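You operate a simulated robot arm through the tools that you are given. There is no shell and no other tool. Be economical: measure what you need, move in short steps, check, and stop when the job is done.

The job below is to be done with a simulated two-armed robot. You get a single attempt, and the scene is never put back.

JOB
Put the teal strip on the top of the small blue table away on the top of the blue bench. Take the steel roll labelled "56" from the top of the panel stand and put it on top of the teal panel there. Pick up the orange funnel with one hand, pass it to the other hand and put it on the top of the panel stand. Do these in any order. Set down upright: orange funnel.
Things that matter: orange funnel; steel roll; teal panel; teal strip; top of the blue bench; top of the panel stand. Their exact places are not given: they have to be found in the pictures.

It is judged by the outcome, as a careful person would: the job done as asked, and still so three seconds after it is handed in. It fails if anything else is knocked over, pushed out of place, dropped, spilled or broken.

ROBOT AND FRAMES
Two 7-joint arms with two-finger parallel grippers on one trunk, on a base that drives. Base frame: it is fixed to the floor where the robot stands at the start and does not move with it; the origin is under the middle of the robot, x ahead of it, y to its left, z up. Lengths are in m, angles in rad, forces in N, time in s.
The left shoulder is at the start at [0.053, 0.174, 1.259], the right one opposite. With the tool pointing down near the work surface each hand reaches from about 0.1 to 0.52 m from the robot's upright axis, wherever it stands, measured 20 degrees to its own side. Places, roughly: orange funnel [-1.75, -0.25, 0.75]; steel roll [-4, 0.75, 0.75]; teal panel [-4.25, 1, 0.75]; top of the blue bench [-8.3, 9.2, 0.8]; top of the panel stand [-4.1, 1.1, 0.8]. Payload 3.6 kg a hand.
The tool frame of a hand sits at the grasp point between the pads (the TCP): z along the fingers, y along the line on which they close. The tips reach 0.03 m beyond it. Largest opening 0.11 m; finger width 0.02, thickness 0.01; the body of the gripper, 0.048 by 0.112 m, starts 0.055 m behind the TCP.
Orientation is that of the tool frame in the base frame, as [roll, pitch, yaw] about the fixed x, y, z axes, in that order (R = Rz(yaw) Ry(pitch) Rx(roll)). With the fingers straight down and closing along the base's y, the tool's x points along the base's -x, its y along +y and its z along -z.

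CONTROLS
- The arms move only by the tool drive_tool. It takes "left_deltas", "right_deltas" or both (then of equal length, played together; a hand with none holds still); each is a list of rows, each a list of 6 numbers: the shift along the base's x, y, z in units of 30 mm (1.0 is 30 mm), then the turn, a rotation vector about the base's x, y, z in units of 6 degrees (1.0 is 6 degrees). In form: [[x, y, z, ax, ay, az], ...]. A call has 1 to 10 rows; each row shifts and turns the commanded pose from where the row before left it. "left_hand" and "right_hand" are, for a hand that has rows, the opening, from 0 (shut) to 1 (fully open), set as the call begins (left out, the last holds). A call with a number of a shift or a turn outside -1 to 1 is refused whole. Rows are played at 5 a second. More than 0.05 m and 0.15 rad between two rows, or a gripper value outside its range, and nothing of the call is played. A pose out of reach is approached as far as the arm can. The call stops where the force on the tool passes 40 N (or 10 N more than at its start, if that is more) or the arm is blocked; 0.2 s more then pass. The fingers move at their own pace (about 0.153 m/s each) and stop on an object; they squeeze with about 21 N. The grip force told is the motor's: it shows also when the fingers shut on nothing. Time passes only in rows, and 0.2 s behind the last, so rows that do not move let the fingers close. The reply holds the time, the measured pose of the TCP, the force on the tool along the base axes, the opening and the grip force, in the units named above and with some noise, with the torque about the TCP (base axes, N m) and any sound that the robot's microphone picked up.
- Cameras (640 x 400 px; columns grow to the right, rows downward): "scene" is now at [0.1134, -0.0094, 1.3964]; the picture's right is [-0.13, -0.99, 0.00], its down [-0.88, 0.12, -0.45] and it looks along [0.45, -0.06, -0.89] (base axes); focal length 277 px, centre (320, 200). "left" rides on the left gripper at [0.072, -0.017, -0.103] in its tool frame; the picture's right is [0.23, 0.97, 0.00], its down [-0.76, 0.18, -0.62] and it looks along [-0.61, 0.14, 0.78] (tool axes); focal length 222 px, centre (320, 200). "right" rides on the right gripper at [0.072, 0.017, -0.103] in its tool frame; the picture's right is [-0.23, 0.97, 0.00], its down [-0.76, -0.18, -0.62] and it looks along [-0.61, -0.14, 0.78] (tool axes); focal length 222 px, centre (320, 200).
- capture(camera): a new picture of that camera. No time passes.
- raise_lower(by): slides the trunk up (or, below 0, down) by that many m; the arms and the scene camera ride with it, the base frame stays. It gives what a move gives, with no picture.
- base_move(legs): drives the robot by 1 to 6 legs, each [ahead, left, turn to the left] in m, m and rad, along the robot's own axes; the way and the turn of a leg run together, so that a leg with both is an arc; at most 1.5 m and 3.142 rad a leg. The arms and the cameras ride along, it lands a little off, and it stops where it bumps. It gives what a move gives.
- turn_head(pan, tilt): turns the head with the scene camera to pan (to the left, within 1.501 rad either way) and tilt (down, from -0.506 to 1.204), counted from straight ahead of the robot. It gives what a move gives.
- measure_at(camera, pixels): for up to 12 pixels [column, row] of the newest picture of that camera ("zoom" is the newest enlarged one), the place [x, y, z] in the base frame of the surface seen there, good to about 0.002 m. No time passes.
- zoom(camera, box): a new picture of the part [left, top, right, bottom] of that camera's present view, enlarged. No time passes.
- hand_in(): hands the job in; it is judged then, once.

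Keep the steps short. Do not move on a guess: measure, check each grasp and each placing, and mend mistakes. In all there are 110 turns and 88 pictures (those below and enlarged ones count). Leave the grippers open and the arms clear of the work at the hand-in unless told otherwise, and finish with a single line.

The tools are called after "Emit:" by a JSON object that holds its "method" and its "body". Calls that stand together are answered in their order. drive_tool: Moves the arms, as the interface text tells. Its arguments: {"type":"object","properties":{"left_deltas":{"type":"array"},"left_hand":{"type":"number"},"right_deltas":{"type":"array"},"right_hand":{"type":"number"}},"required":[]} The other tools are called the same way: raise_lower (by) slides the trunk up or down; base_move (legs) drives the base; turn_head (pan, tilt) turns the head that bears the scene camera; capture (camera) takes a picture; measure_at (camera, pixels) gives the place of the surface under pixels of a picture; zoom (camera, box) takes an enlarged picture of a part of a camera's view; hand_in () hands the job in.

At the start:

```text
time: 0.0
left_eef_pos: [0.3414, 0.1815, 0.8609]
left_tcp_rot: [2.844, 0.001, 3.137]
left_contact_force: [-1.2, 0.2, 1.2]
left_wrist_torque: [0.0, -0.02, 0.03]
left_finger_gap: 0.1099
left_grip_force: 0.1
right_eef_pos: [0.3576, -0.3782, 0.9307]
right_tcp_rot: [-2.983, 0.012, 3.094]
right_contact_force: [0.2, 0.1, 0.8]
right_wrist_torque: [0.02, 0.02, 0.0]
right_finger_gap: 0.11
right_grip_force: 0.0
trunk travel left (down, up): [-0.374, 0.389]
robot x, y, heading: [0.0005, 0.001, -0.002]
head pan, tilt: [-0.133, 1.103]
```

scene: 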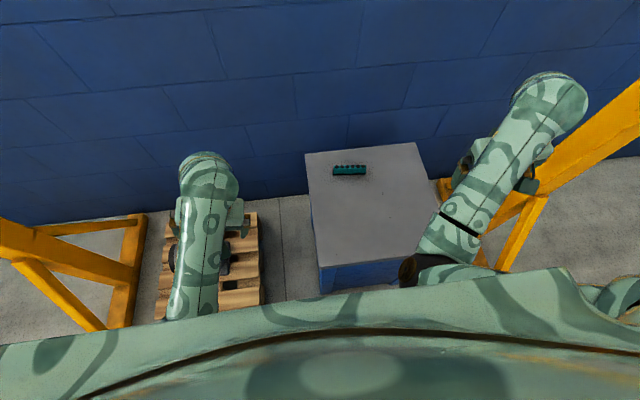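
right: 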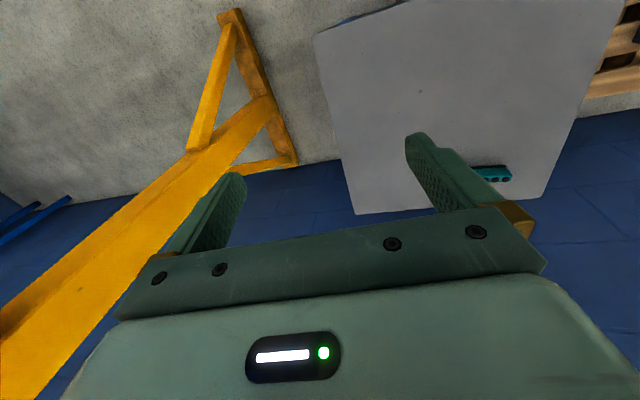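
left: 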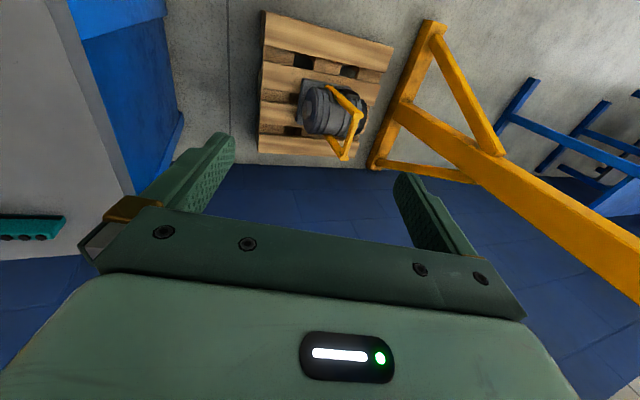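

I see the teal strip at (349,170) on the table ahead in the scene picture. I'll measure it and the table, and take an enlarged picture.

Emit:
{"method": "measure_at", "body": {"camera": "scene", "pixels": [[335, 168], [349, 170], [364, 170], [349, 166], [306, 153], [415, 143], [430, 225], [320, 268], [380, 200]]}}

Emit:
{"method": "zoom", "body": {"camera": "scene", "box": [290, 130, 450, 230]}}

```text
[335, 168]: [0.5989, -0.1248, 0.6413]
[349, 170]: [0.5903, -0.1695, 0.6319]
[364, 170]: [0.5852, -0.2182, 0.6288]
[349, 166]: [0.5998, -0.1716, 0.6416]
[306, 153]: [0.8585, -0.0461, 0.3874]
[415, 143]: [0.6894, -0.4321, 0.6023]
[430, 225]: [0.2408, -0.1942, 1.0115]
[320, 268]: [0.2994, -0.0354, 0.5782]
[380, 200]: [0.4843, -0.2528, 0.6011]
```

```text
4.00 times, centred on (370, 180) of scene
```

zoom: 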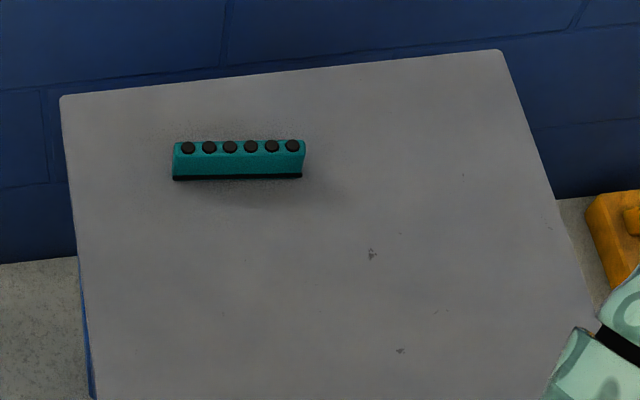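

The strip shows at (173-306,140-181) in the zoom. I'll measure its corners there.

Emit:
{"method": "measure_at", "body": {"camera": "zoom", "pixels": [[178, 146], [303, 143], [178, 166], [300, 166], [188, 147], [292, 146], [240, 160], [240, 176], [240, 143], [240, 185], [240, 132], [70, 105]]}}

```text
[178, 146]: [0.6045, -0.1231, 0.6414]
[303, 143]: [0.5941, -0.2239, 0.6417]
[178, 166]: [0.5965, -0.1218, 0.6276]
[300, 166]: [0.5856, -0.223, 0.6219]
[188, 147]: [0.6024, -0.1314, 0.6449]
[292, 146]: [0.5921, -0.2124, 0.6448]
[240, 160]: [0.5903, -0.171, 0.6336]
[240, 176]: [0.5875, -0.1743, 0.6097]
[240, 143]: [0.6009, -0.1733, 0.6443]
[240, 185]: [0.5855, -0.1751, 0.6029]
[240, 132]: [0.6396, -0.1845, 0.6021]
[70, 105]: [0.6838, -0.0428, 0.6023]
```

The strip is about 0.10 m long along y, centred near (0.60,-0.173), z 0.60–0.645. Before choosing an order I'll look around: first to the left, then to the right.

Emit:
{"method": "turn_head", "body": {"pan": 1.45, "tilt": 0.35}}

Emit:
{"method": "capture", "body": {"camera": "scene"}}

Emit:
{"method": "turn_head", "body": {"pan": -1.45, "tilt": 0.35}}

Emit:
{"method": "capture", "body": {"camera": "scene"}}

```text
time: 1.6
left_eef_pos: [0.342, 0.1858, 0.8601]
left_tcp_rot: [2.839, 0.002, 3.138]
left_contact_force: [-0.3, 0.4, 0.3]
left_wrist_torque: [0.01, -0.02, 0.03]
left_finger_gap: 0.1098
left_grip_force: 0.1
right_eef_pos: [0.3575, -0.3806, 0.9302]
right_tcp_rot: [-2.978, 0.015, 3.09]
right_contact_force: [-0.2, -0.2, 0.4]
right_wrist_torque: [-0.02, -0.02, -0.01]
right_finger_gap: 0.11
right_grip_force: 0.1
trunk travel left (down, up): [-0.374, 0.389]
robot x, y, heading: [-0.0019, -0.0017, 0.004]
head pan, tilt: [1.45, 0.351]
```

```text
83 pictures are left
```

scene: 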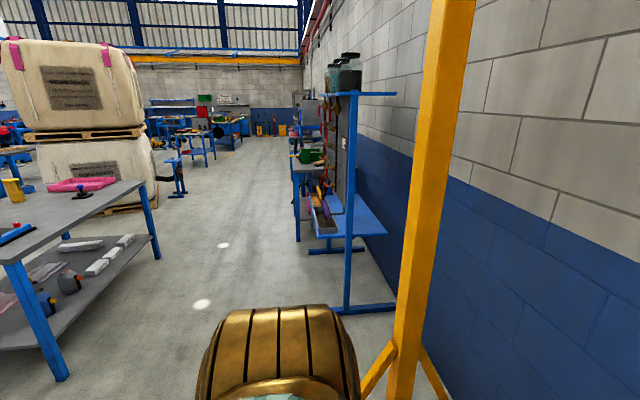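

```text
time: 4.2
left_eef_pos: [0.3414, 0.185, 0.8612]
left_tcp_rot: [2.838, 0.001, 3.137]
left_contact_force: [0.3, -0.7, -0.2]
left_wrist_torque: [-0.02, 0.01, -0.02]
left_finger_gap: 0.11
left_grip_force: 0.1
right_eef_pos: [0.3578, -0.3803, 0.9308]
right_tcp_rot: [-2.977, 0.014, 3.091]
right_contact_force: [-0.7, 0.4, 0.0]
right_wrist_torque: [0.0, -0.01, 0.05]
right_finger_gap: 0.1104
right_grip_force: 0.0
trunk travel left (down, up): [-0.374, 0.389]
robot x, y, heading: [-0.0022, 0.0005, -0.0]
head pan, tilt: [-1.45, 0.351]
```

```text
82 pictures are left
```

scene: 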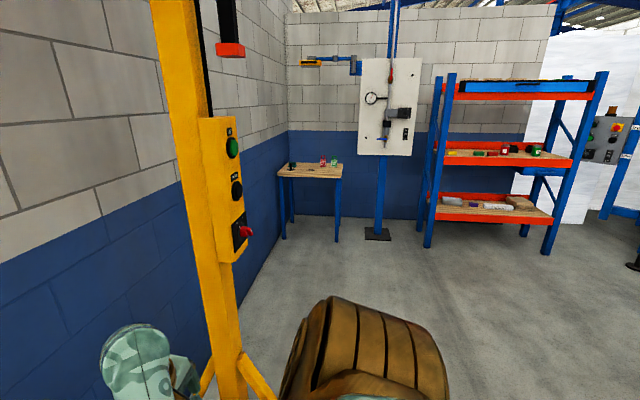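

I see a yellow post to each side and an aisle to the left. I'll measure the right-hand post, table and racks before driving.

Emit:
{"method": "measure_at", "body": {"camera": "scene", "pixels": [[240, 360], [242, 245], [200, 150], [284, 238], [428, 245], [545, 252], [620, 380], [500, 340], [205, 395], [640, 300]]}}

Emit:
{"method": "turn_head", "body": {"pan": 1.5, "tilt": 0.6}}

Emit:
{"method": "capture", "body": {"camera": "scene"}}

Emit:
{"method": "measure_at", "body": {"camera": "scene", "pixels": [[60, 305], [30, 150], [150, 180], [10, 130], [420, 300], [330, 220], [350, 180], [160, 100], [200, 230], [120, 300]]}}

```text
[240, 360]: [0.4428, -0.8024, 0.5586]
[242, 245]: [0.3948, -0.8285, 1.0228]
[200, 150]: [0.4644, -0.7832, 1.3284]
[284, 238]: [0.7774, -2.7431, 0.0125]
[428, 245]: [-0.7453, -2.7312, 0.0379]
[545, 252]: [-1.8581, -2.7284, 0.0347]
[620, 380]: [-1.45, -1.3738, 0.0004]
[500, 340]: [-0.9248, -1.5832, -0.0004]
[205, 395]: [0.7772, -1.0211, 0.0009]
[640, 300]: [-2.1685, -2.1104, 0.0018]
```

```text
time: 6.8
left_eef_pos: [0.3416, 0.1845, 0.8596]
left_tcp_rot: [2.839, 0.0, 3.139]
left_contact_force: [0.4, -0.3, -0.9]
left_wrist_torque: [0.0, -0.04, 0.02]
left_finger_gap: 0.1098
left_grip_force: 0.0
right_eef_pos: [0.3562, -0.3805, 0.9294]
right_tcp_rot: [-2.978, 0.013, 3.091]
right_contact_force: [0.4, -0.5, 0.0]
right_wrist_torque: [-0.01, 0.02, 0.0]
right_finger_gap: 0.1098
right_grip_force: 0.1
trunk travel left (down, up): [-0.374, 0.389]
robot x, y, heading: [-0.0003, -0.0037, -0.003]
head pan, tilt: [1.499, 0.6]
```

```text
81 pictures are left
```

scene: 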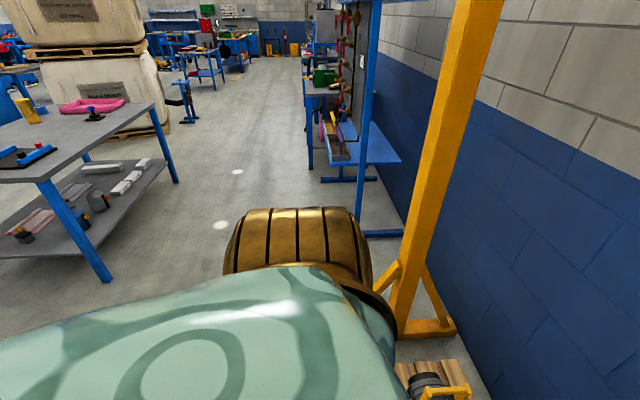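

```text
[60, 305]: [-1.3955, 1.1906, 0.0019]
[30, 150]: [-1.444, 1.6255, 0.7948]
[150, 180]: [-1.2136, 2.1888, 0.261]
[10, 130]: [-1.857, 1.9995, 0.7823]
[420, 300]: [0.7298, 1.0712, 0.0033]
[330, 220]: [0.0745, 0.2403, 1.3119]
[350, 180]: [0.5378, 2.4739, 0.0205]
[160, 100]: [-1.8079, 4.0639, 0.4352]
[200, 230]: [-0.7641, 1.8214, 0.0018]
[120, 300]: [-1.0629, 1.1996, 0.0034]
```

Space around is open after a short retreat. I'll back up 0.3 m and turn left to face backwards, and then look for the funnel.

Emit:
{"method": "base_move", "body": {"legs": [[-0.3, 0, 0], [0, 0, 3.1]]}}

Emit:
{"method": "turn_head", "body": {"pan": 0, "tilt": 0.45}}

Emit:
{"method": "capture", "body": {"camera": "scene"}}

```text
time: 16.0
left_eef_pos: [-0.6606, -0.1593, 0.8598]
left_tcp_rot: [2.84, 0.002, -0.078]
left_contact_force: [-0.5, 0.2, -0.7]
left_wrist_torque: [-0.01, 0.01, -0.01]
left_finger_gap: 0.1101
left_grip_force: 0.1
right_eef_pos: [-0.6344, 0.4065, 0.9305]
right_tcp_rot: [-2.977, 0.015, -0.123]
right_contact_force: [-0.6, -0.2, -0.1]
right_wrist_torque: [0.01, -0.01, 0.01]
right_finger_gap: 0.11
right_grip_force: 0.1
trunk travel left (down, up): [-0.374, 0.389]
robot x, y, heading: [-0.3041, -0.0006, 3.069]
head pan, tilt: [1.499, 0.6]
```

```text
time: 17.6
left_eef_pos: [-0.6599, -0.1589, 0.8604]
left_tcp_rot: [2.839, 0.001, -0.08]
left_contact_force: [-1.0, -0.2, -0.5]
left_wrist_torque: [0.01, 0.0, 0.0]
left_finger_gap: 0.1099
left_grip_force: 0.1
right_eef_pos: [-0.6325, 0.4073, 0.9297]
right_tcp_rot: [-2.976, 0.014, -0.124]
right_contact_force: [-0.3, -0.3, 0.5]
right_wrist_torque: [-0.01, -0.03, -0.04]
right_finger_gap: 0.1101
right_grip_force: 0.0
trunk travel left (down, up): [-0.374, 0.389]
robot x, y, heading: [-0.3057, -0.0002, 3.074]
head pan, tilt: [0.0, 0.45]
```

```text
80 pictures are left
```

scene: 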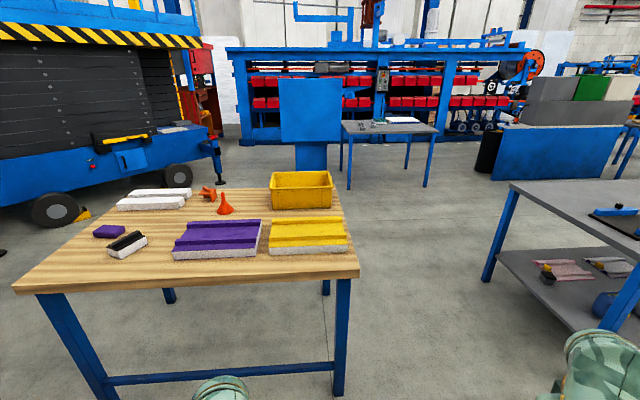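

A wooden table ahead carries orange things at (225,204) and (207,193). I'll enlarge and measure.

Emit:
{"method": "zoom", "body": {"camera": "scene", "box": [150, 150, 310, 250]}}

Emit:
{"method": "measure_at", "body": {"camera": "zoom", "pixels": [[300, 170], [300, 220], [300, 245], [270, 245], [325, 248], [232, 170], [205, 180], [300, 280], [230, 330], [570, 310], [500, 210], [150, 190]]}}

Emit:
{"method": "measure_at", "body": {"camera": "scene", "pixels": [[15, 288], [358, 270], [335, 190], [345, 130], [350, 185], [425, 185], [512, 185], [400, 130], [485, 278], [600, 330], [370, 330], [310, 160]]}}

```text
4.00 times, centred on (230, 200) of scene
```

zoom: 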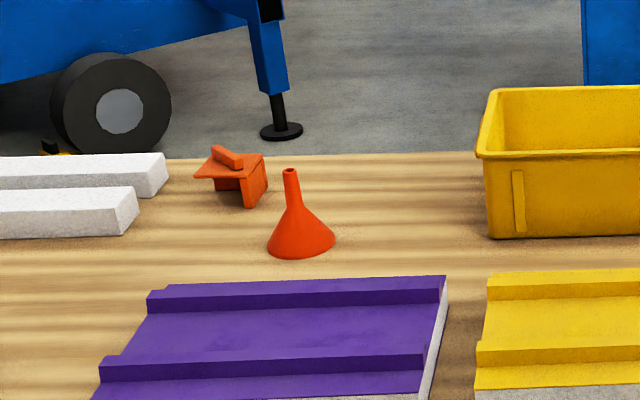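

```text
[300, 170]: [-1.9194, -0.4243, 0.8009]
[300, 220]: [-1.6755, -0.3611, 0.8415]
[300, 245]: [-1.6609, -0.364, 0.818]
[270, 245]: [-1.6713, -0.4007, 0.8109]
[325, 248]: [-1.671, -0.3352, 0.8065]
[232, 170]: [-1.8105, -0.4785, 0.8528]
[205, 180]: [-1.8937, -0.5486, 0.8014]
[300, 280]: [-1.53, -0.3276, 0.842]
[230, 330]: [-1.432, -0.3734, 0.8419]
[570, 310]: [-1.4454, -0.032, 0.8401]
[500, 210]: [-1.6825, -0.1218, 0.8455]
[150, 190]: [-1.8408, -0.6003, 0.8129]
```

```text
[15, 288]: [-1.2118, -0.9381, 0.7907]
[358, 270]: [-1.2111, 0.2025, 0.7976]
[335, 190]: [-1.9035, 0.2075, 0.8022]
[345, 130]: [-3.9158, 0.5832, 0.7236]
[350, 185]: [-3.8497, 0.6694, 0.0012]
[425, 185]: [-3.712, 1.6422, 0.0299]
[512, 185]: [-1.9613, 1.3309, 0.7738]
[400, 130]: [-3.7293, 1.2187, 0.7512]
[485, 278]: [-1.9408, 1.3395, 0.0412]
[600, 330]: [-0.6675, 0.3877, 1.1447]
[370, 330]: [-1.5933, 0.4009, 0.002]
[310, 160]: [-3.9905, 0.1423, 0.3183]
```

The orange funnel stands rim-down at about (-1.69,-0.366) on a wooden table (x -1.91..-1.21, z 0.80). It is closer to the far edge, so I'll raise the trunk, drive through the gap between the tables (y≈0.68) and turn round to face it from the far side.

Emit:
{"method": "raise_lower", "body": {"by": 0.18}}

Emit:
{"method": "base_move", "body": {"legs": [[0, -0.66, 0.07], [1.2, 0, 0], [1.1, 0, 0]]}}

Emit:
{"method": "capture", "body": {"camera": "scene"}}

```text
time: 18.5
left_eef_pos: [-0.664, -0.2246, 0.9159]
left_tcp_rot: [2.671, 0.005, -0.082]
left_contact_force: [0.2, 0.8, -0.1]
left_wrist_torque: [0.0, -0.01, 0.0]
left_finger_gap: 0.1099
left_grip_force: 0.1
right_eef_pos: [-0.6331, 0.4061, 0.9909]
right_tcp_rot: [-2.977, 0.024, -0.126]
right_contact_force: [-0.7, -0.7, -0.9]
right_wrist_torque: [0.02, 0.0, 0.0]
right_finger_gap: 0.1099
right_grip_force: 0.1
trunk travel left (down, up): [-0.431, 0.332]
robot x, y, heading: [-0.3084, -0.001, 3.067]
head pan, tilt: [0.0, 0.45]
stopped: the arm was blocked; the commanded pose is now the measured one
```

```text
time: 32.9
left_eef_pos: [-2.8971, 0.3976, 0.9146]
left_tcp_rot: [2.672, 0.002, -0.007]
left_contact_force: [-0.6, 0.1, 0.2]
left_wrist_torque: [-0.04, 0.04, -0.03]
left_finger_gap: 0.11
left_grip_force: 0.1
right_eef_pos: [-2.9143, 1.0304, 0.9897]
right_tcp_rot: [-2.98, 0.021, -0.05]
right_contact_force: [0.2, -0.1, 0.3]
right_wrist_torque: [0.0, 0.0, -0.01]
right_finger_gap: 0.1101
right_grip_force: 0.1
trunk travel left (down, up): [-0.431, 0.332]
robot x, y, heading: [-2.5526, 0.6492, -3.138]
head pan, tilt: [0.0, 0.45]
```

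```text
78 pictures are left
```

scene: 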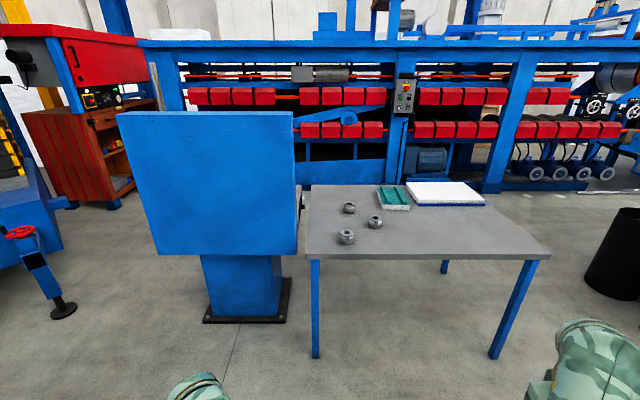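

I see the panel stand now: three steel rolls at (348,208), (375,222), (346,237) and the teal panel at (393,197). The raise stopped early because of the left arm. I'll enlarge and measure here.

Emit:
{"method": "zoom", "body": {"camera": "scene", "box": [300, 160, 500, 285]}}

Emit:
{"method": "measure_at", "body": {"camera": "zoom", "pixels": [[157, 150], [240, 193], [148, 240], [255, 95], [345, 90], [360, 150], [250, 150], [300, 120], [340, 130], [480, 130], [60, 290], [480, 280]]}}

Emit:
{"method": "measure_at", "body": {"camera": "scene", "pixels": [[310, 258], [545, 255], [480, 186], [310, 190], [205, 320], [290, 312], [300, 200], [125, 120], [500, 355], [590, 250]]}}

```text
3.20 times, centred on (400, 222) of scene
```

zoom: 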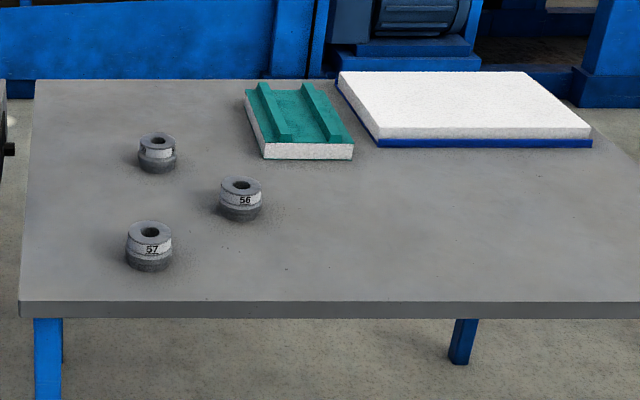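

```text
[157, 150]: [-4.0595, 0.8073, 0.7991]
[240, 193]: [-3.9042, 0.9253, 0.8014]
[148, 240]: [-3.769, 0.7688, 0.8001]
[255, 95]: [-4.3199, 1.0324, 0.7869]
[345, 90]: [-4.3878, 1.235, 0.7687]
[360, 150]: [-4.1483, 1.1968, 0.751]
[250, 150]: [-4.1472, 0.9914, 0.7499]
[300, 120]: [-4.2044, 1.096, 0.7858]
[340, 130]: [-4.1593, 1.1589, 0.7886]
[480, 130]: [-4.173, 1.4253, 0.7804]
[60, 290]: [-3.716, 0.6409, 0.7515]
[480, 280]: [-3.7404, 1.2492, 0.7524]
```

```text
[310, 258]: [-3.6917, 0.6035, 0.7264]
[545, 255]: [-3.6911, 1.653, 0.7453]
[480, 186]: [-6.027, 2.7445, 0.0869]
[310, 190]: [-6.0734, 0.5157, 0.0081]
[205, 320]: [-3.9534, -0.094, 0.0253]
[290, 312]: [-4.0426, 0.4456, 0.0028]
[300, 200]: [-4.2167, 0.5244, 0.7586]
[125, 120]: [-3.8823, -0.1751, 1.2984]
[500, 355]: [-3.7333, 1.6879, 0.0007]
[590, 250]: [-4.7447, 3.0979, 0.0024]
```

Roll "56" stands near (-3.915,0.925), table top z 0.752, and the teal panel lies at x -4.36..-4.13, y 1.0..1.18. Since I'm here, I'll do the roll first: pick it from this side, place it from the far side. First I straighten both hands to point down and draw the left one back a bit.

Emit:
{"method": "drive_tool", "body": {"left_deltas": [[0.7, 0, 0.3, 0.9, 0, 0], [0.7, 0, 0.3, 0.9, 0, 0], [0.7, 0, 0.3, 0.9, 0, 0], [0.7, 0, 0.3, 0.9, 0, 0], [0.3, 0, 0.3, 0.9, 0, 0]], "right_deltas": [[0, 0, 0, -0.3, 0, 0.1], [0, 0, 0, -0.3, 0, 0.1], [0, 0, 0, -0.3, 0, 0.1], [0, 0, 0, -0.3, 0, 0.1], [0, 0, 0, -0.3, 0, 0]]}}

Emit:
{"method": "turn_head", "body": {"pan": -0.1, "tilt": 0.75}}

Emit:
{"method": "base_move", "body": {"legs": [[0.7, -0.12, 0]]}}

Emit:
{"method": "capture", "body": {"camera": "scene"}}

```text
time: 33.6
left_eef_pos: [-2.8625, 0.3257, 0.9482]
left_tcp_rot: [2.664, 0.023, -0.031]
left_contact_force: [1.1, 0.3, 0.1]
left_wrist_torque: [0.0, -0.03, -0.01]
left_finger_gap: 0.1098
left_grip_force: 0.0
right_eef_pos: [-2.9128, 1.0377, 0.9921]
right_tcp_rot: [-3.026, 0.019, -0.038]
right_contact_force: [-0.2, 0.0, 0.4]
right_wrist_torque: [-0.01, 0.02, 0.02]
right_finger_gap: 0.1101
right_grip_force: 0.0
trunk travel left (down, up): [-0.431, 0.332]
robot x, y, heading: [-2.5555, 0.65, -3.133]
head pan, tilt: [0.0, 0.45]
stopped in row 3 (left hand): the arm was blocked; the commanded pose is now the measured one
```

```text
time: 34.4
left_eef_pos: [-2.862, 0.3281, 0.947]
left_tcp_rot: [2.666, 0.023, -0.03]
left_contact_force: [-1.1, 0.3, 0.4]
left_wrist_torque: [-0.03, 0.04, 0.03]
left_finger_gap: 0.11
left_grip_force: 0.1
right_eef_pos: [-2.9119, 1.0378, 0.9926]
right_tcp_rot: [-3.024, 0.017, -0.036]
right_contact_force: [-0.8, 0.0, 0.1]
right_wrist_torque: [-0.01, 0.0, 0.0]
right_finger_gap: 0.1094
right_grip_force: 0.0
trunk travel left (down, up): [-0.431, 0.332]
robot x, y, heading: [-2.5524, 0.6464, -3.139]
head pan, tilt: [-0.099, 0.75]
```

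```text
time: 38.4
left_eef_pos: [-3.58, 0.444, 0.9475]
left_tcp_rot: [2.663, 0.023, -0.026]
left_contact_force: [0.1, 0.0, -0.3]
left_wrist_torque: [-0.01, -0.02, 0.0]
left_finger_gap: 0.1099
left_grip_force: 0.0
right_eef_pos: [-3.6338, 1.1556, 0.9922]
right_tcp_rot: [-3.026, 0.017, -0.029]
right_contact_force: [0.5, 0.0, -0.3]
right_wrist_torque: [-0.01, -0.02, 0.07]
right_finger_gap: 0.1101
right_grip_force: 0.0
trunk travel left (down, up): [-0.431, 0.332]
robot x, y, heading: [-3.277, 0.7686, -3.136]
head pan, tilt: [-0.099, 0.75]
```

```text
76 pictures are left
```

scene: 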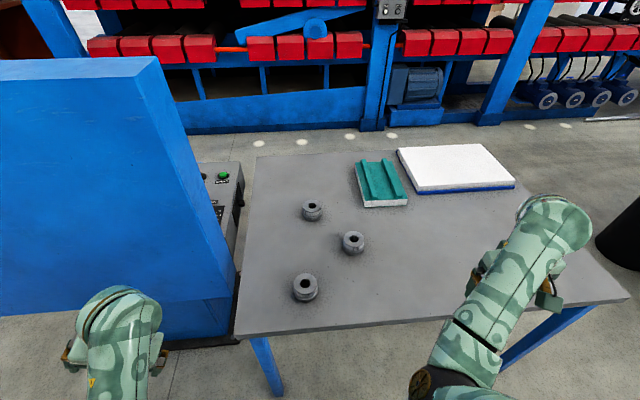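

The rolls are clearly in view. I'll enlarge to confirm label "56" and measure.

Emit:
{"method": "zoom", "body": {"camera": "scene", "box": [280, 140, 440, 240]}}

Emit:
{"method": "zoom", "body": {"camera": "scene", "box": [280, 180, 408, 310]}}

Emit:
{"method": "measure_at", "body": {"camera": "scene", "pixels": [[353, 233], [353, 252], [344, 238], [363, 238], [305, 277], [312, 203], [353, 260], [240, 335], [237, 180], [235, 270], [625, 295]]}}

```text
4.00 times, centred on (360, 190) of scene
```

zoom: 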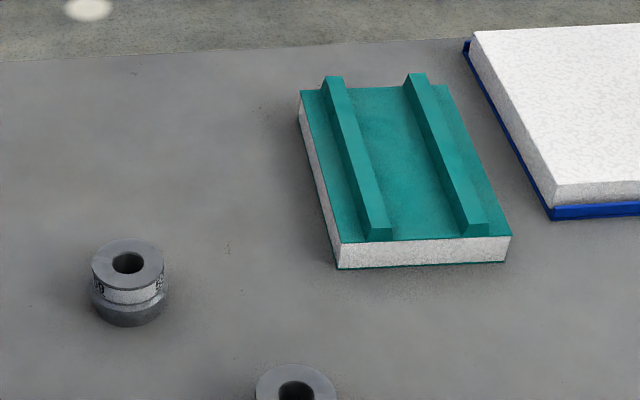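

```text
3.08 times, centred on (344, 245) of scene
```

zoom: 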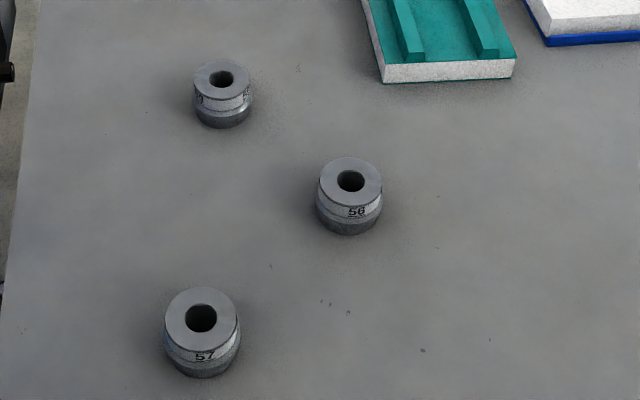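

```text
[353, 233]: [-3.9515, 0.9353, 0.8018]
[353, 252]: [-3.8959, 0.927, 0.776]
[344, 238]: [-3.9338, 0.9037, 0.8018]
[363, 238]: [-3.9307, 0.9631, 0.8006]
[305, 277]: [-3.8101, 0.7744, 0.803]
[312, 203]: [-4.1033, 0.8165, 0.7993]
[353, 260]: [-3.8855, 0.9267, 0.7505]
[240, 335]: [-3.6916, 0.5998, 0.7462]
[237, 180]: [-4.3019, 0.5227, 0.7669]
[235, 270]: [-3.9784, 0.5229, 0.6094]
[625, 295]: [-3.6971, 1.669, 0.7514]
```

Label "56" confirmed on the middle roll: centre (-3.928,0.933), top z 0.802. I'll drive 0.14 m nearer.

Emit:
{"method": "base_move", "body": {"legs": [[0.14, -0.03, 0]]}}

Emit:
{"method": "capture", "body": {"camera": "right"}}

Emit:
{"method": "capture", "body": {"camera": "left"}}

```text
time: 39.7
left_eef_pos: [-3.7214, 0.4751, 0.9481]
left_tcp_rot: [2.663, 0.023, -0.026]
left_contact_force: [-0.1, 0.2, 0.6]
left_wrist_torque: [0.0, -0.01, 0.02]
left_finger_gap: 0.11
left_grip_force: 0.1
right_eef_pos: [-3.7736, 1.1846, 0.9905]
right_tcp_rot: [-3.023, 0.016, -0.033]
right_contact_force: [-0.3, -0.1, -0.5]
right_wrist_torque: [-0.02, 0.0, 0.0]
right_finger_gap: 0.1099
right_grip_force: 0.1
trunk travel left (down, up): [-0.431, 0.332]
robot x, y, heading: [-3.4122, 0.7999, -3.139]
head pan, tilt: [-0.099, 0.75]
```

```text
73 pictures are left
```

right: 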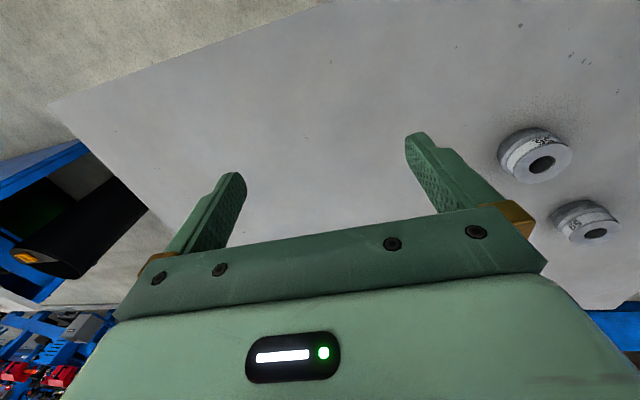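

```text
72 pictures are left
```

left: 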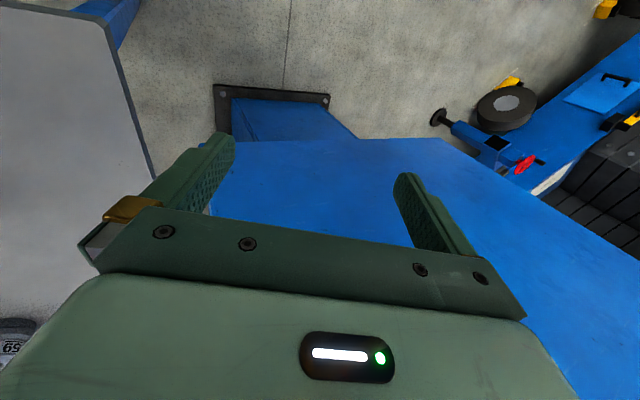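

Now I move the right hand over roll 56 at z≈0.88 with the fingers straight down.

Emit:
{"method": "drive_tool", "body": {"right_deltas": [[-0.57, -0.93, -0.3, -0.12, 0, 0], [-0.57, -0.93, -0.3, -0.12, 0, 0], [-0.57, -0.93, -0.3, -0.12, 0, 0], [-0.57, -0.93, -0.3, -0.12, 0, 0], [-0.57, -0.93, -0.3, -0.12, 0, 0], [-0.57, -0.93, -0.3, -0.12, 0, 0], [-0.57, -0.93, -0.3, -0.12, 0, 0], [-0.57, -0.93, -0.3, -0.12, 0, 0], [-0.57, -0.93, -0.3, -0.12, 0, 0]], "right_hand": 1}}

Emit:
{"method": "capture", "body": {"camera": "right"}}

```text
time: 41.9
left_eef_pos: [-3.7204, 0.4744, 0.9479]
left_tcp_rot: [2.662, 0.026, -0.027]
left_contact_force: [-0.3, 0.1, -0.5]
left_wrist_torque: [-0.02, 0.01, -0.02]
left_finger_gap: 0.1099
left_grip_force: 0.1
right_eef_pos: [-3.9316, 0.9818, 0.9075]
right_tcp_rot: [-3.07, 0.022, -0.076]
right_contact_force: [-0.2, 0.0, 0.5]
right_wrist_torque: [-0.02, -0.02, 0.01]
right_finger_gap: 0.1102
right_grip_force: 0.2
trunk travel left (down, up): [-0.431, 0.332]
robot x, y, heading: [-3.4181, 0.7956, -3.138]
head pan, tilt: [-0.099, 0.75]
stopped in row 9 (right hand): the arm was blocked; the commanded pose is now the measured one
```

```text
71 pictures are left
```

right: 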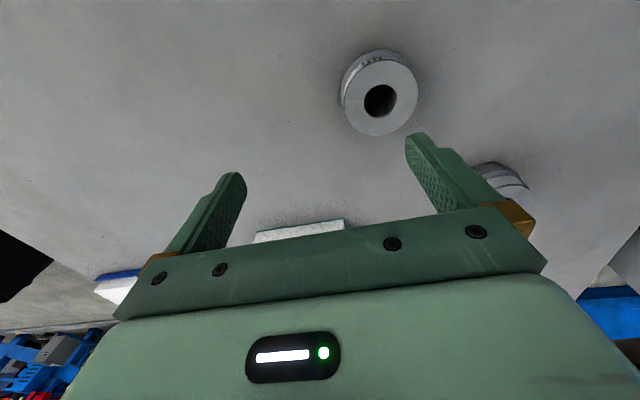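

The right arm stops at y 0.982, near a joint limit; x is right. I'll shift the base 0.048 m to its left so the hand centres over the roll.

Emit:
{"method": "base_move", "body": {"legs": [[0, 0.048, 0]]}}

Emit:
{"method": "drive_tool", "body": {"right_deltas": [[0, 0, -0.6, 0, 0, 0], [0, 0, -0.6, 0, 0, 0]], "right_hand": 1}}

Emit:
{"method": "capture", "body": {"camera": "right"}}

```text
time: 42.8
left_eef_pos: [-3.7196, 0.423, 0.9467]
left_tcp_rot: [2.667, 0.024, -0.025]
left_contact_force: [0.0, -1.3, -0.2]
left_wrist_torque: [0.04, 0.0, -0.03]
left_finger_gap: 0.1102
left_grip_force: 0.0
right_eef_pos: [-3.9294, 0.9306, 0.9066]
right_tcp_rot: [-3.067, 0.021, -0.076]
right_contact_force: [-0.8, -0.4, 0.2]
right_wrist_torque: [0.01, 0.0, 0.01]
right_finger_gap: 0.1101
right_grip_force: 0.0
trunk travel left (down, up): [-0.431, 0.332]
robot x, y, heading: [-3.4134, 0.7525, -3.135]
head pan, tilt: [-0.099, 0.75]
```

```text
time: 43.4
left_eef_pos: [-3.7195, 0.4239, 0.9484]
left_tcp_rot: [2.661, 0.023, -0.024]
left_contact_force: [0.1, 0.5, 0.2]
left_wrist_torque: [0.0, -0.01, 0.01]
left_finger_gap: 0.1101
left_grip_force: 0.1
right_eef_pos: [-3.9316, 0.9522, 0.8708]
right_tcp_rot: [-3.042, 0.024, -0.092]
right_contact_force: [0.4, 0.3, -0.7]
right_wrist_torque: [-0.01, -0.01, 0.01]
right_finger_gap: 0.11
right_grip_force: 0.1
trunk travel left (down, up): [-0.431, 0.332]
robot x, y, heading: [-3.4117, 0.7476, -3.142]
head pan, tilt: [-0.099, 0.75]
```

```text
70 pictures are left
```

right: 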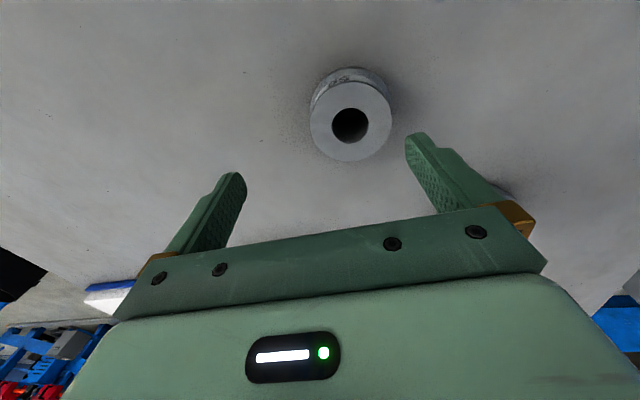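

The arm drifts outwards as it descends, so a wrist joint is at its limit. Yaw doesn't matter for a round roll, so I'll try turning the hand clockwise while straightening the tilt.

Emit:
{"method": "drive_tool", "body": {"right_deltas": [[0, 0, 0.2, 0, 0, -1], [0, 0, 0.2, 0, 0, -1], [0, 0, 0.2, 0, 0, -1], [0, 0, 0, -0.3, 0, -1], [0, -0.1, 0, -0.3, 0, -0.5], [0, -0.2, 0, -0.3, 0, 0]]}}

```text
time: 44.8
left_eef_pos: [-3.7195, 0.4253, 0.9484]
left_tcp_rot: [2.663, 0.023, -0.024]
left_contact_force: [0.0, 0.2, 0.4]
left_wrist_torque: [0.02, 0.03, 0.0]
left_finger_gap: 0.1099
left_grip_force: 0.0
right_eef_pos: [-3.9336, 0.9436, 0.8906]
right_tcp_rot: [-3.133, -0.006, -0.566]
right_contact_force: [-0.6, 0.9, -0.1]
right_wrist_torque: [-0.03, -0.05, 0.0]
right_finger_gap: 0.1102
right_grip_force: 0.1
trunk travel left (down, up): [-0.431, 0.332]
robot x, y, heading: [-3.4127, 0.7503, -3.136]
head pan, tilt: [-0.099, 0.75]
```

Turning the hand solved it. Now I go down to z≈0.79 over the roll centre.

Emit:
{"method": "drive_tool", "body": {"right_deltas": [[0.2, -0.35, 0, 0, 0, 0], [0, 0, -0.82, 0, 0, 0], [0, 0, -0.82, 0, 0, 0], [0, 0, -0.82, 0, 0, 0], [0, 0, -0.82, 0, 0, 0]]}}

Emit:
{"method": "capture", "body": {"camera": "right"}}

```text
time: 46.0
left_eef_pos: [-3.7205, 0.4233, 0.9487]
left_tcp_rot: [2.663, 0.021, -0.024]
left_contact_force: [-0.2, -0.6, 0.5]
left_wrist_torque: [0.03, 0.0, -0.01]
left_finger_gap: 0.1102
left_grip_force: 0.1
right_eef_pos: [-3.9253, 0.9212, 0.8156]
right_tcp_rot: [3.138, -0.02, -0.555]
right_contact_force: [-0.8, -0.7, 0.3]
right_wrist_torque: [0.0, 0.01, -0.02]
right_finger_gap: 0.1102
right_grip_force: 0.0
right hand out of reach, approached as far as the arm can: row 5
trunk travel left (down, up): [-0.431, 0.332]
robot x, y, heading: [-3.4114, 0.749, -3.14]
head pan, tilt: [-0.099, 0.75]
```

```text
69 pictures are left
```

right: 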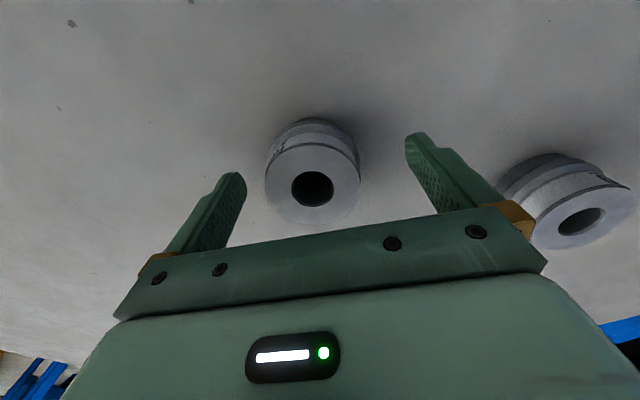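

The hand is at its reach limit at z 0.816. I'll correct the 12 mm sideways and lower the trunk 0.028 m for the rest.

Emit:
{"method": "drive_tool", "body": {"right_deltas": [[-0.1, 0.4, 0.3, 0, 0, 0]]}}

Emit:
{"method": "raise_lower", "body": {"by": -0.028}}

```text
time: 46.4
left_eef_pos: [-3.7197, 0.4228, 0.9494]
left_tcp_rot: [2.661, 0.022, -0.025]
left_contact_force: [-0.7, -0.7, -1.1]
left_wrist_torque: [0.0, -0.02, 0.0]
left_finger_gap: 0.1099
left_grip_force: 0.0
right_eef_pos: [-3.9269, 0.9314, 0.8241]
right_tcp_rot: [3.136, -0.023, -0.555]
right_contact_force: [0.0, 0.6, -0.8]
right_wrist_torque: [0.01, 0.0, -0.01]
right_finger_gap: 0.1101
right_grip_force: 0.0
trunk travel left (down, up): [-0.431, 0.332]
robot x, y, heading: [-3.4149, 0.7491, -3.137]
head pan, tilt: [-0.099, 0.75]
```

```text
time: 47.0
left_eef_pos: [-3.7194, 0.3476, 0.9515]
left_tcp_rot: [2.432, -0.001, -0.053]
left_contact_force: [0.0, -0.1, -0.1]
left_wrist_torque: [0.0, 0.03, -0.04]
left_finger_gap: 0.1099
left_grip_force: 0.2
right_eef_pos: [-3.9352, 0.933, 0.8066]
right_tcp_rot: [3.128, -0.014, -0.558]
right_contact_force: [0.3, 0.2, 0.2]
right_wrist_torque: [-0.02, -0.03, -0.02]
right_finger_gap: 0.1096
right_grip_force: 0.1
trunk travel left (down, up): [-0.41, 0.353]
robot x, y, heading: [-3.4166, 0.745, -3.135]
head pan, tilt: [-0.099, 0.75]
stopped: the arm was blocked; the commanded pose is now the measured one
```

The right hand is at z 0.807, with tips 25 mm below the roll's top. I'll try a little lower by hand and then close.

Emit:
{"method": "drive_tool", "body": {"right_deltas": [[0.2, 0, -0.4, 0, 0, 0]]}}

Emit:
{"method": "drive_tool", "body": {"right_deltas": [[0, 0, 0, 0, 0, 0], [0, 0, 0, 0, 0, 0], [0, 0, 0, 0, 0, 0], [0, 0, 0, 0, 0, 0]], "right_hand": 0}}

Emit:
{"method": "capture", "body": {"camera": "right"}}

```text
time: 47.4
left_eef_pos: [-3.7185, 0.3476, 0.9507]
left_tcp_rot: [2.433, -0.001, -0.053]
left_contact_force: [0.0, -0.2, -0.1]
left_wrist_torque: [-0.01, -0.02, -0.01]
left_finger_gap: 0.1103
left_grip_force: 0.0
right_eef_pos: [-3.9296, 0.9373, 0.7994]
right_tcp_rot: [3.131, -0.009, -0.563]
right_contact_force: [-0.7, 1.5, 0.3]
right_wrist_torque: [0.0, 0.02, 0.01]
right_finger_gap: 0.1097
right_grip_force: 0.0
trunk travel left (down, up): [-0.41, 0.353]
robot x, y, heading: [-3.4105, 0.7447, -3.136]
head pan, tilt: [-0.099, 0.75]
```

```text
time: 48.4
left_eef_pos: [-3.7184, 0.3476, 0.9507]
left_tcp_rot: [2.432, 0.001, -0.054]
left_contact_force: [-0.3, -0.5, 0.2]
left_wrist_torque: [-0.02, -0.03, -0.02]
left_finger_gap: 0.1099
left_grip_force: 0.1
right_eef_pos: [-3.9301, 0.9359, 0.7993]
right_tcp_rot: [3.132, -0.01, -0.561]
right_contact_force: [0.1, 1.5, 3.3]
right_wrist_torque: [0.17, -0.15, 0.02]
right_finger_gap: 0.0674
right_grip_force: 20.5
trunk travel left (down, up): [-0.41, 0.353]
robot x, y, heading: [-3.4161, 0.7511, -3.136]
head pan, tilt: [-0.099, 0.75]
```

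```text
68 pictures are left
```

right: 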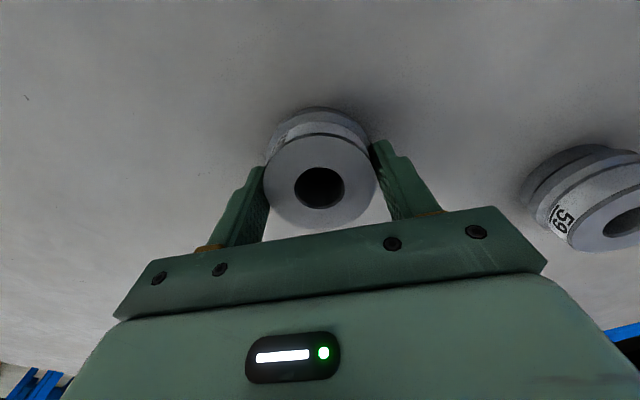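

Gripped at gap 0.067. I lift it about 0.14 m, then draw it back towards the robot and fix the left hand by the mirrored yaw turn.

Emit:
{"method": "drive_tool", "body": {"right_deltas": [[0, 0, 0.5, 0, 0, 0], [0, 0, 1, 0, 0, 0], [0, 0, 1, 0, 0, 0], [0.3, 0, 1, 0, 0, 0], [0.7, 0.3, 0.8, 0, 0, 0], [0.9, 0.3, 0.5, 0, 0, 0], [0.9, 0.3, 0, 0, 0, 0], [0.9, 0.3, 0, 0, 0, 0]]}}

Emit:
{"method": "drive_tool", "body": {"left_deltas": [[0.5, 0, 0, 0, 0, 1], [0.5, 0, 0, 0, 0, 1], [0.5, 0, 0, 0, 0, 1], [0.3, 0, 0, 0.5, 0, 1], [0, 0, 0, 0.8, 0, 0.5], [0, 0, 0, 0.8, 0, 0]]}}

Emit:
{"method": "capture", "body": {"camera": "scene"}}

```text
time: 49.7
left_eef_pos: [-3.7194, 0.3479, 0.9522]
left_tcp_rot: [2.431, -0.001, -0.053]
left_contact_force: [-0.6, -0.3, 0.4]
left_wrist_torque: [-0.03, -0.02, -0.01]
left_finger_gap: 0.1101
left_grip_force: 0.1
right_eef_pos: [-3.9415, 0.9636, 1.01]
right_tcp_rot: [3.048, 0.14, -0.586]
right_contact_force: [-0.5, 0.2, -2.9]
right_wrist_torque: [0.0, -0.01, 0.0]
right_finger_gap: 0.0676
right_grip_force: 21.3
trunk travel left (down, up): [-0.41, 0.353]
robot x, y, heading: [-3.4143, 0.7474, -3.139]
head pan, tilt: [-0.099, 0.75]
stopped in row 6 (right hand): the arm was blocked; the commanded pose is now the measured one
```

```text
time: 50.4
left_eef_pos: [-3.6832, 0.2906, 0.9849]
left_tcp_rot: [2.248, 0.021, 0.166]
left_contact_force: [-0.1, -0.6, 0.3]
left_wrist_torque: [0.02, 0.0, 0.02]
left_finger_gap: 0.11
left_grip_force: 0.1
right_eef_pos: [-3.9421, 0.9644, 1.0096]
right_tcp_rot: [3.049, 0.142, -0.588]
right_contact_force: [0.4, -0.3, -3.5]
right_wrist_torque: [0.02, 0.02, 0.0]
right_finger_gap: 0.0672
right_grip_force: 21.3
trunk travel left (down, up): [-0.41, 0.353]
robot x, y, heading: [-3.4114, 0.7473, -3.133]
head pan, tilt: [-0.099, 0.75]
stopped in row 3 (left hand): the arm was blocked; the commanded pose is now the measured one
```

```text
67 pictures are left
```

scene: 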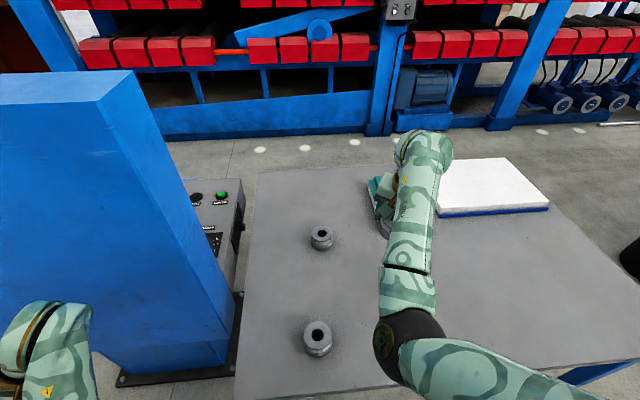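

The roll is held. The arm postures seem limited when hands are high and folded. I'll back away from the stand, then look right for the route around the stand's end.

Emit:
{"method": "base_move", "body": {"legs": [[-0.5, 0, 0]]}}

Emit:
{"method": "turn_head", "body": {"pan": -0.6, "tilt": 0.5}}

Emit:
{"method": "capture", "body": {"camera": "scene"}}

Emit:
{"method": "measure_at", "body": {"camera": "scene", "pixels": [[150, 160], [250, 220], [320, 200], [400, 200], [450, 230], [400, 300], [550, 200], [600, 260], [100, 130], [300, 150]]}}

```text
time: 53.4
left_eef_pos: [-3.1737, 0.295, 0.9837]
left_tcp_rot: [2.251, 0.022, 0.169]
left_contact_force: [-0.6, -0.1, 0.7]
left_wrist_torque: [0.01, -0.01, -0.03]
left_finger_gap: 0.1101
left_grip_force: 0.1
right_eef_pos: [-3.4352, 0.965, 1.0112]
right_tcp_rot: [3.05, 0.141, -0.585]
right_contact_force: [0.0, -0.6, -3.5]
right_wrist_torque: [-0.01, 0.01, 0.0]
right_finger_gap: 0.0675
right_grip_force: 20.8
trunk travel left (down, up): [-0.41, 0.353]
robot x, y, heading: [-2.9066, 0.7559, -3.13]
head pan, tilt: [-0.099, 0.75]
```

```text
time: 54.3
left_eef_pos: [-3.1734, 0.2937, 0.9836]
left_tcp_rot: [2.249, 0.019, 0.169]
left_contact_force: [-0.8, -0.1, 0.3]
left_wrist_torque: [-0.05, 0.03, 0.04]
left_finger_gap: 0.1101
left_grip_force: 0.0
right_eef_pos: [-3.436, 0.9656, 1.0099]
right_tcp_rot: [3.049, 0.142, -0.585]
right_contact_force: [0.8, 0.6, -3.2]
right_wrist_torque: [-0.01, -0.01, -0.01]
right_finger_gap: 0.0678
right_grip_force: 21.1
trunk travel left (down, up): [-0.41, 0.353]
robot x, y, heading: [-2.9043, 0.7459, -3.135]
head pan, tilt: [-0.6, 0.499]
```

```text
66 pictures are left
```

scene: 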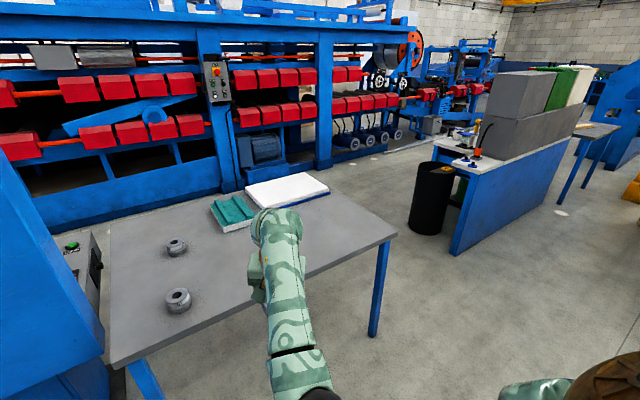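

```text
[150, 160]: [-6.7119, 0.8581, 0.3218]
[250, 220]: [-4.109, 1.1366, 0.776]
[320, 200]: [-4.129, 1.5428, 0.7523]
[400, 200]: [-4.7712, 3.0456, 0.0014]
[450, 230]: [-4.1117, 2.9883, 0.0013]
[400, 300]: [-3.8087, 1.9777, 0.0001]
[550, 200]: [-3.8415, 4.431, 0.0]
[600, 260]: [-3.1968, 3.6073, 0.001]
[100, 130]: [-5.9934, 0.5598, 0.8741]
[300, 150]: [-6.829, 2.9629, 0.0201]
```

The passage between the stand's end (y 1.67) and the black bin (y≈3.0) is free. I'll drive round at y≈2.35 to x≈-5.05, turn to face +x, and look.

Emit:
{"method": "base_move", "body": {"legs": [[0, -0.8, 0], [0, -0.8, 0], [1.2, 0, 0], [0.95, 0, 0], [0, 0, 3.13], [0, -0.9, 0]]}}

Emit:
{"method": "turn_head", "body": {"pan": -0.1, "tilt": 0.75}}

Emit:
{"method": "capture", "body": {"camera": "scene"}}

```text
time: 84.4
left_eef_pos: [-4.8313, 1.8543, 0.9842]
left_tcp_rot: [2.249, 0.02, -3.039]
left_contact_force: [-0.1, -0.3, 0.2]
left_wrist_torque: [-0.02, -0.01, -0.04]
left_finger_gap: 0.1099
left_grip_force: 0.0
right_eef_pos: [-4.6152, 1.1668, 1.0093]
right_tcp_rot: [3.048, 0.139, 2.49]
right_contact_force: [0.1, -0.4, -3.7]
right_wrist_torque: [0.01, 0.01, 0.0]
right_finger_gap: 0.0674
right_grip_force: 21.1
trunk travel left (down, up): [-0.41, 0.353]
robot x, y, heading: [-5.1274, 1.4156, -0.054]
head pan, tilt: [-0.6, 0.499]
```

```text
time: 85.4
left_eef_pos: [-4.8314, 1.8542, 0.9844]
left_tcp_rot: [2.249, 0.022, -3.037]
left_contact_force: [0.6, 0.7, -0.3]
left_wrist_torque: [-0.01, 0.03, 0.01]
left_finger_gap: 0.1101
left_grip_force: 0.0
right_eef_pos: [-4.6146, 1.1674, 1.0096]
right_tcp_rot: [3.052, 0.14, 2.489]
right_contact_force: [0.4, -0.1, -3.4]
right_wrist_torque: [0.0, 0.03, -0.01]
right_finger_gap: 0.0673
right_grip_force: 20.8
trunk travel left (down, up): [-0.41, 0.353]
robot x, y, heading: [-5.1271, 1.4146, -0.058]
head pan, tilt: [-0.099, 0.75]
```

```text
65 pictures are left
```

scene: 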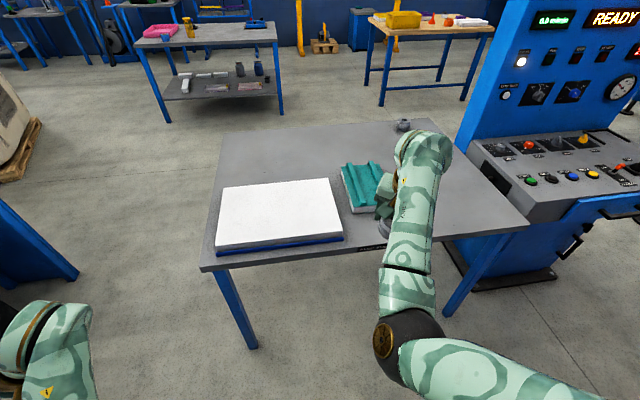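

The console panel is to the right; I'll keep clear of it. I'll enlarge the panel region and measure it.

Emit:
{"method": "zoom", "body": {"camera": "scene", "box": [320, 130, 448, 210]}}

Emit:
{"method": "measure_at", "body": {"camera": "zoom", "pixels": [[110, 170], [135, 170], [160, 250], [190, 250], [215, 165], [250, 165], [240, 215], [170, 180], [200, 220], [245, 280], [95, 170], [285, 230]]}}

Emit:
{"method": "measure_at", "body": {"camera": "scene", "pixels": [[202, 265], [340, 240], [435, 240], [225, 135], [440, 118], [520, 225], [490, 150], [460, 80], [640, 180], [350, 212]]}}

```text
5.00 times, centred on (384, 170) of scene
```

zoom: 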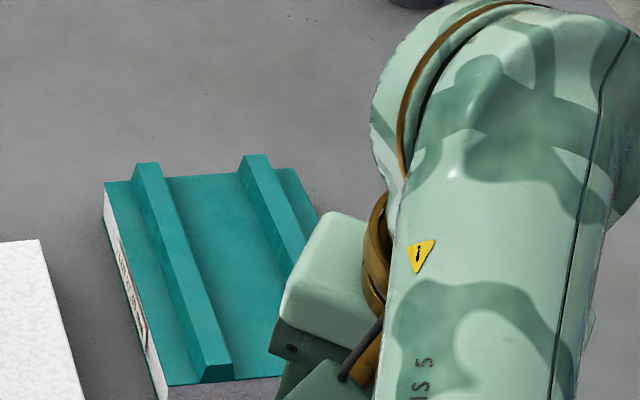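

```text
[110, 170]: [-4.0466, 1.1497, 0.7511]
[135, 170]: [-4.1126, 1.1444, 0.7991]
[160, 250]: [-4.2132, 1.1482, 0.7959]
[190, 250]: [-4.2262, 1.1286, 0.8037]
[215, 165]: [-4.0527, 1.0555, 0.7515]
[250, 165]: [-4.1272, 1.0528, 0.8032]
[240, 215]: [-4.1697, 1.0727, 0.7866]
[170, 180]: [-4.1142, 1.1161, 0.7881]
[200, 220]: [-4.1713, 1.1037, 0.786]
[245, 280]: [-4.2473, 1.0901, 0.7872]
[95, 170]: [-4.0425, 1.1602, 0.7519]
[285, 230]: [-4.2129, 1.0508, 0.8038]
```

```text
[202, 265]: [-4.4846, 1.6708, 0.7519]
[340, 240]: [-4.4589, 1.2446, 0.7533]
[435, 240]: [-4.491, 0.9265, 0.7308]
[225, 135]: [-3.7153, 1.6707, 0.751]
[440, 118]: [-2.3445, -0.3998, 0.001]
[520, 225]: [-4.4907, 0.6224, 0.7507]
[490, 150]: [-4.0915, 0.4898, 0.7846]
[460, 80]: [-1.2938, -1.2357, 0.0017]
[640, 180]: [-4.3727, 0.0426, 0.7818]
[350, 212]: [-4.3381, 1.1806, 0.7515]
```

Rails stand 17 mm above the panel's face (z 0.787 vs 0.804). I need the channel's width, so I scan across row 230 of the zoom.

Emit:
{"method": "measure_at", "body": {"camera": "zoom", "pixels": [[150, 230], [165, 230], [180, 230], [190, 230], [200, 230], [240, 230], [255, 230], [262, 230], [268, 230], [275, 230], [292, 230], [300, 230]]}}

```text
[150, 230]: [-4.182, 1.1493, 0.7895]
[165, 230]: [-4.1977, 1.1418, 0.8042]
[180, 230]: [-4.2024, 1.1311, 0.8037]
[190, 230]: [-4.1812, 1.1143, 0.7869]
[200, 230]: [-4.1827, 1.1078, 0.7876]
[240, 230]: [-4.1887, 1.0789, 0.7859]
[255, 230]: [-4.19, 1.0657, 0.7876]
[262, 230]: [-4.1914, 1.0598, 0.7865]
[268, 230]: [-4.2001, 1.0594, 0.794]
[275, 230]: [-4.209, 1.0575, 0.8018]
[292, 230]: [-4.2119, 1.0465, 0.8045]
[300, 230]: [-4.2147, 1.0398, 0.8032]
```

The channel seems 0.069 m wide and the roll 0.067 m — tight. I need a better look, so I move the right hand sideways off the view, lower it a little and take out its 9.6° forward lean.

Emit:
{"method": "drive_tool", "body": {"right_deltas": [[0, -0.9, -0.3, 0, 0.32, 0], [0, -0.9, -0.3, 0, 0.32, 0], [0, -0.9, -0.3, 0, 0.32, 0], [0, -0.9, -0.3, 0, 0.32, 0], [0, -0.9, -0.3, 0, 0.32, 0]]}}

Emit:
{"method": "base_move", "body": {"legs": [[0.25, 0.05, 0.05]]}}

Emit:
{"method": "zoom", "body": {"camera": "scene", "box": [310, 130, 470, 230]}}

```text
time: 86.6
left_eef_pos: [-4.8309, 1.8537, 0.984]
left_tcp_rot: [2.249, 0.022, -3.037]
left_contact_force: [-0.3, 0.4, 0.3]
left_wrist_torque: [-0.02, -0.04, 0.01]
left_finger_gap: 0.1097
left_grip_force: 0.0
right_eef_pos: [-4.6164, 1.031, 0.9638]
right_tcp_rot: [-3.131, 0.007, 2.501]
right_contact_force: [0.1, -0.6, -3.6]
right_wrist_torque: [0.01, 0.04, -0.02]
right_finger_gap: 0.0674
right_grip_force: 21.0
trunk travel left (down, up): [-0.41, 0.353]
robot x, y, heading: [-5.1317, 1.414, -0.06]
head pan, tilt: [-0.099, 0.75]
```

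```text
time: 88.4
left_eef_pos: [-4.6053, 1.9126, 0.9846]
left_tcp_rot: [2.25, 0.019, -2.985]
left_contact_force: [0.2, -0.3, 0.8]
left_wrist_torque: [-0.02, 0.01, 0.0]
left_finger_gap: 0.11
left_grip_force: 0.0
right_eef_pos: [-4.3451, 1.1032, 0.9635]
right_tcp_rot: [-3.132, 0.005, 2.55]
right_contact_force: [-0.7, 0.1, -2.4]
right_wrist_torque: [0.0, 0.0, 0.01]
right_finger_gap: 0.0673
right_grip_force: 20.7
trunk travel left (down, up): [-0.41, 0.353]
robot x, y, heading: [-4.8828, 1.461, -0.011]
head pan, tilt: [-0.099, 0.75]
```

```text
4.00 times, centred on (390, 180) of scene
```

zoom: 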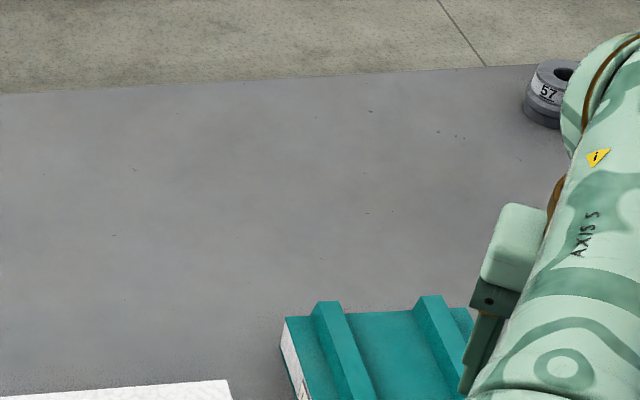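

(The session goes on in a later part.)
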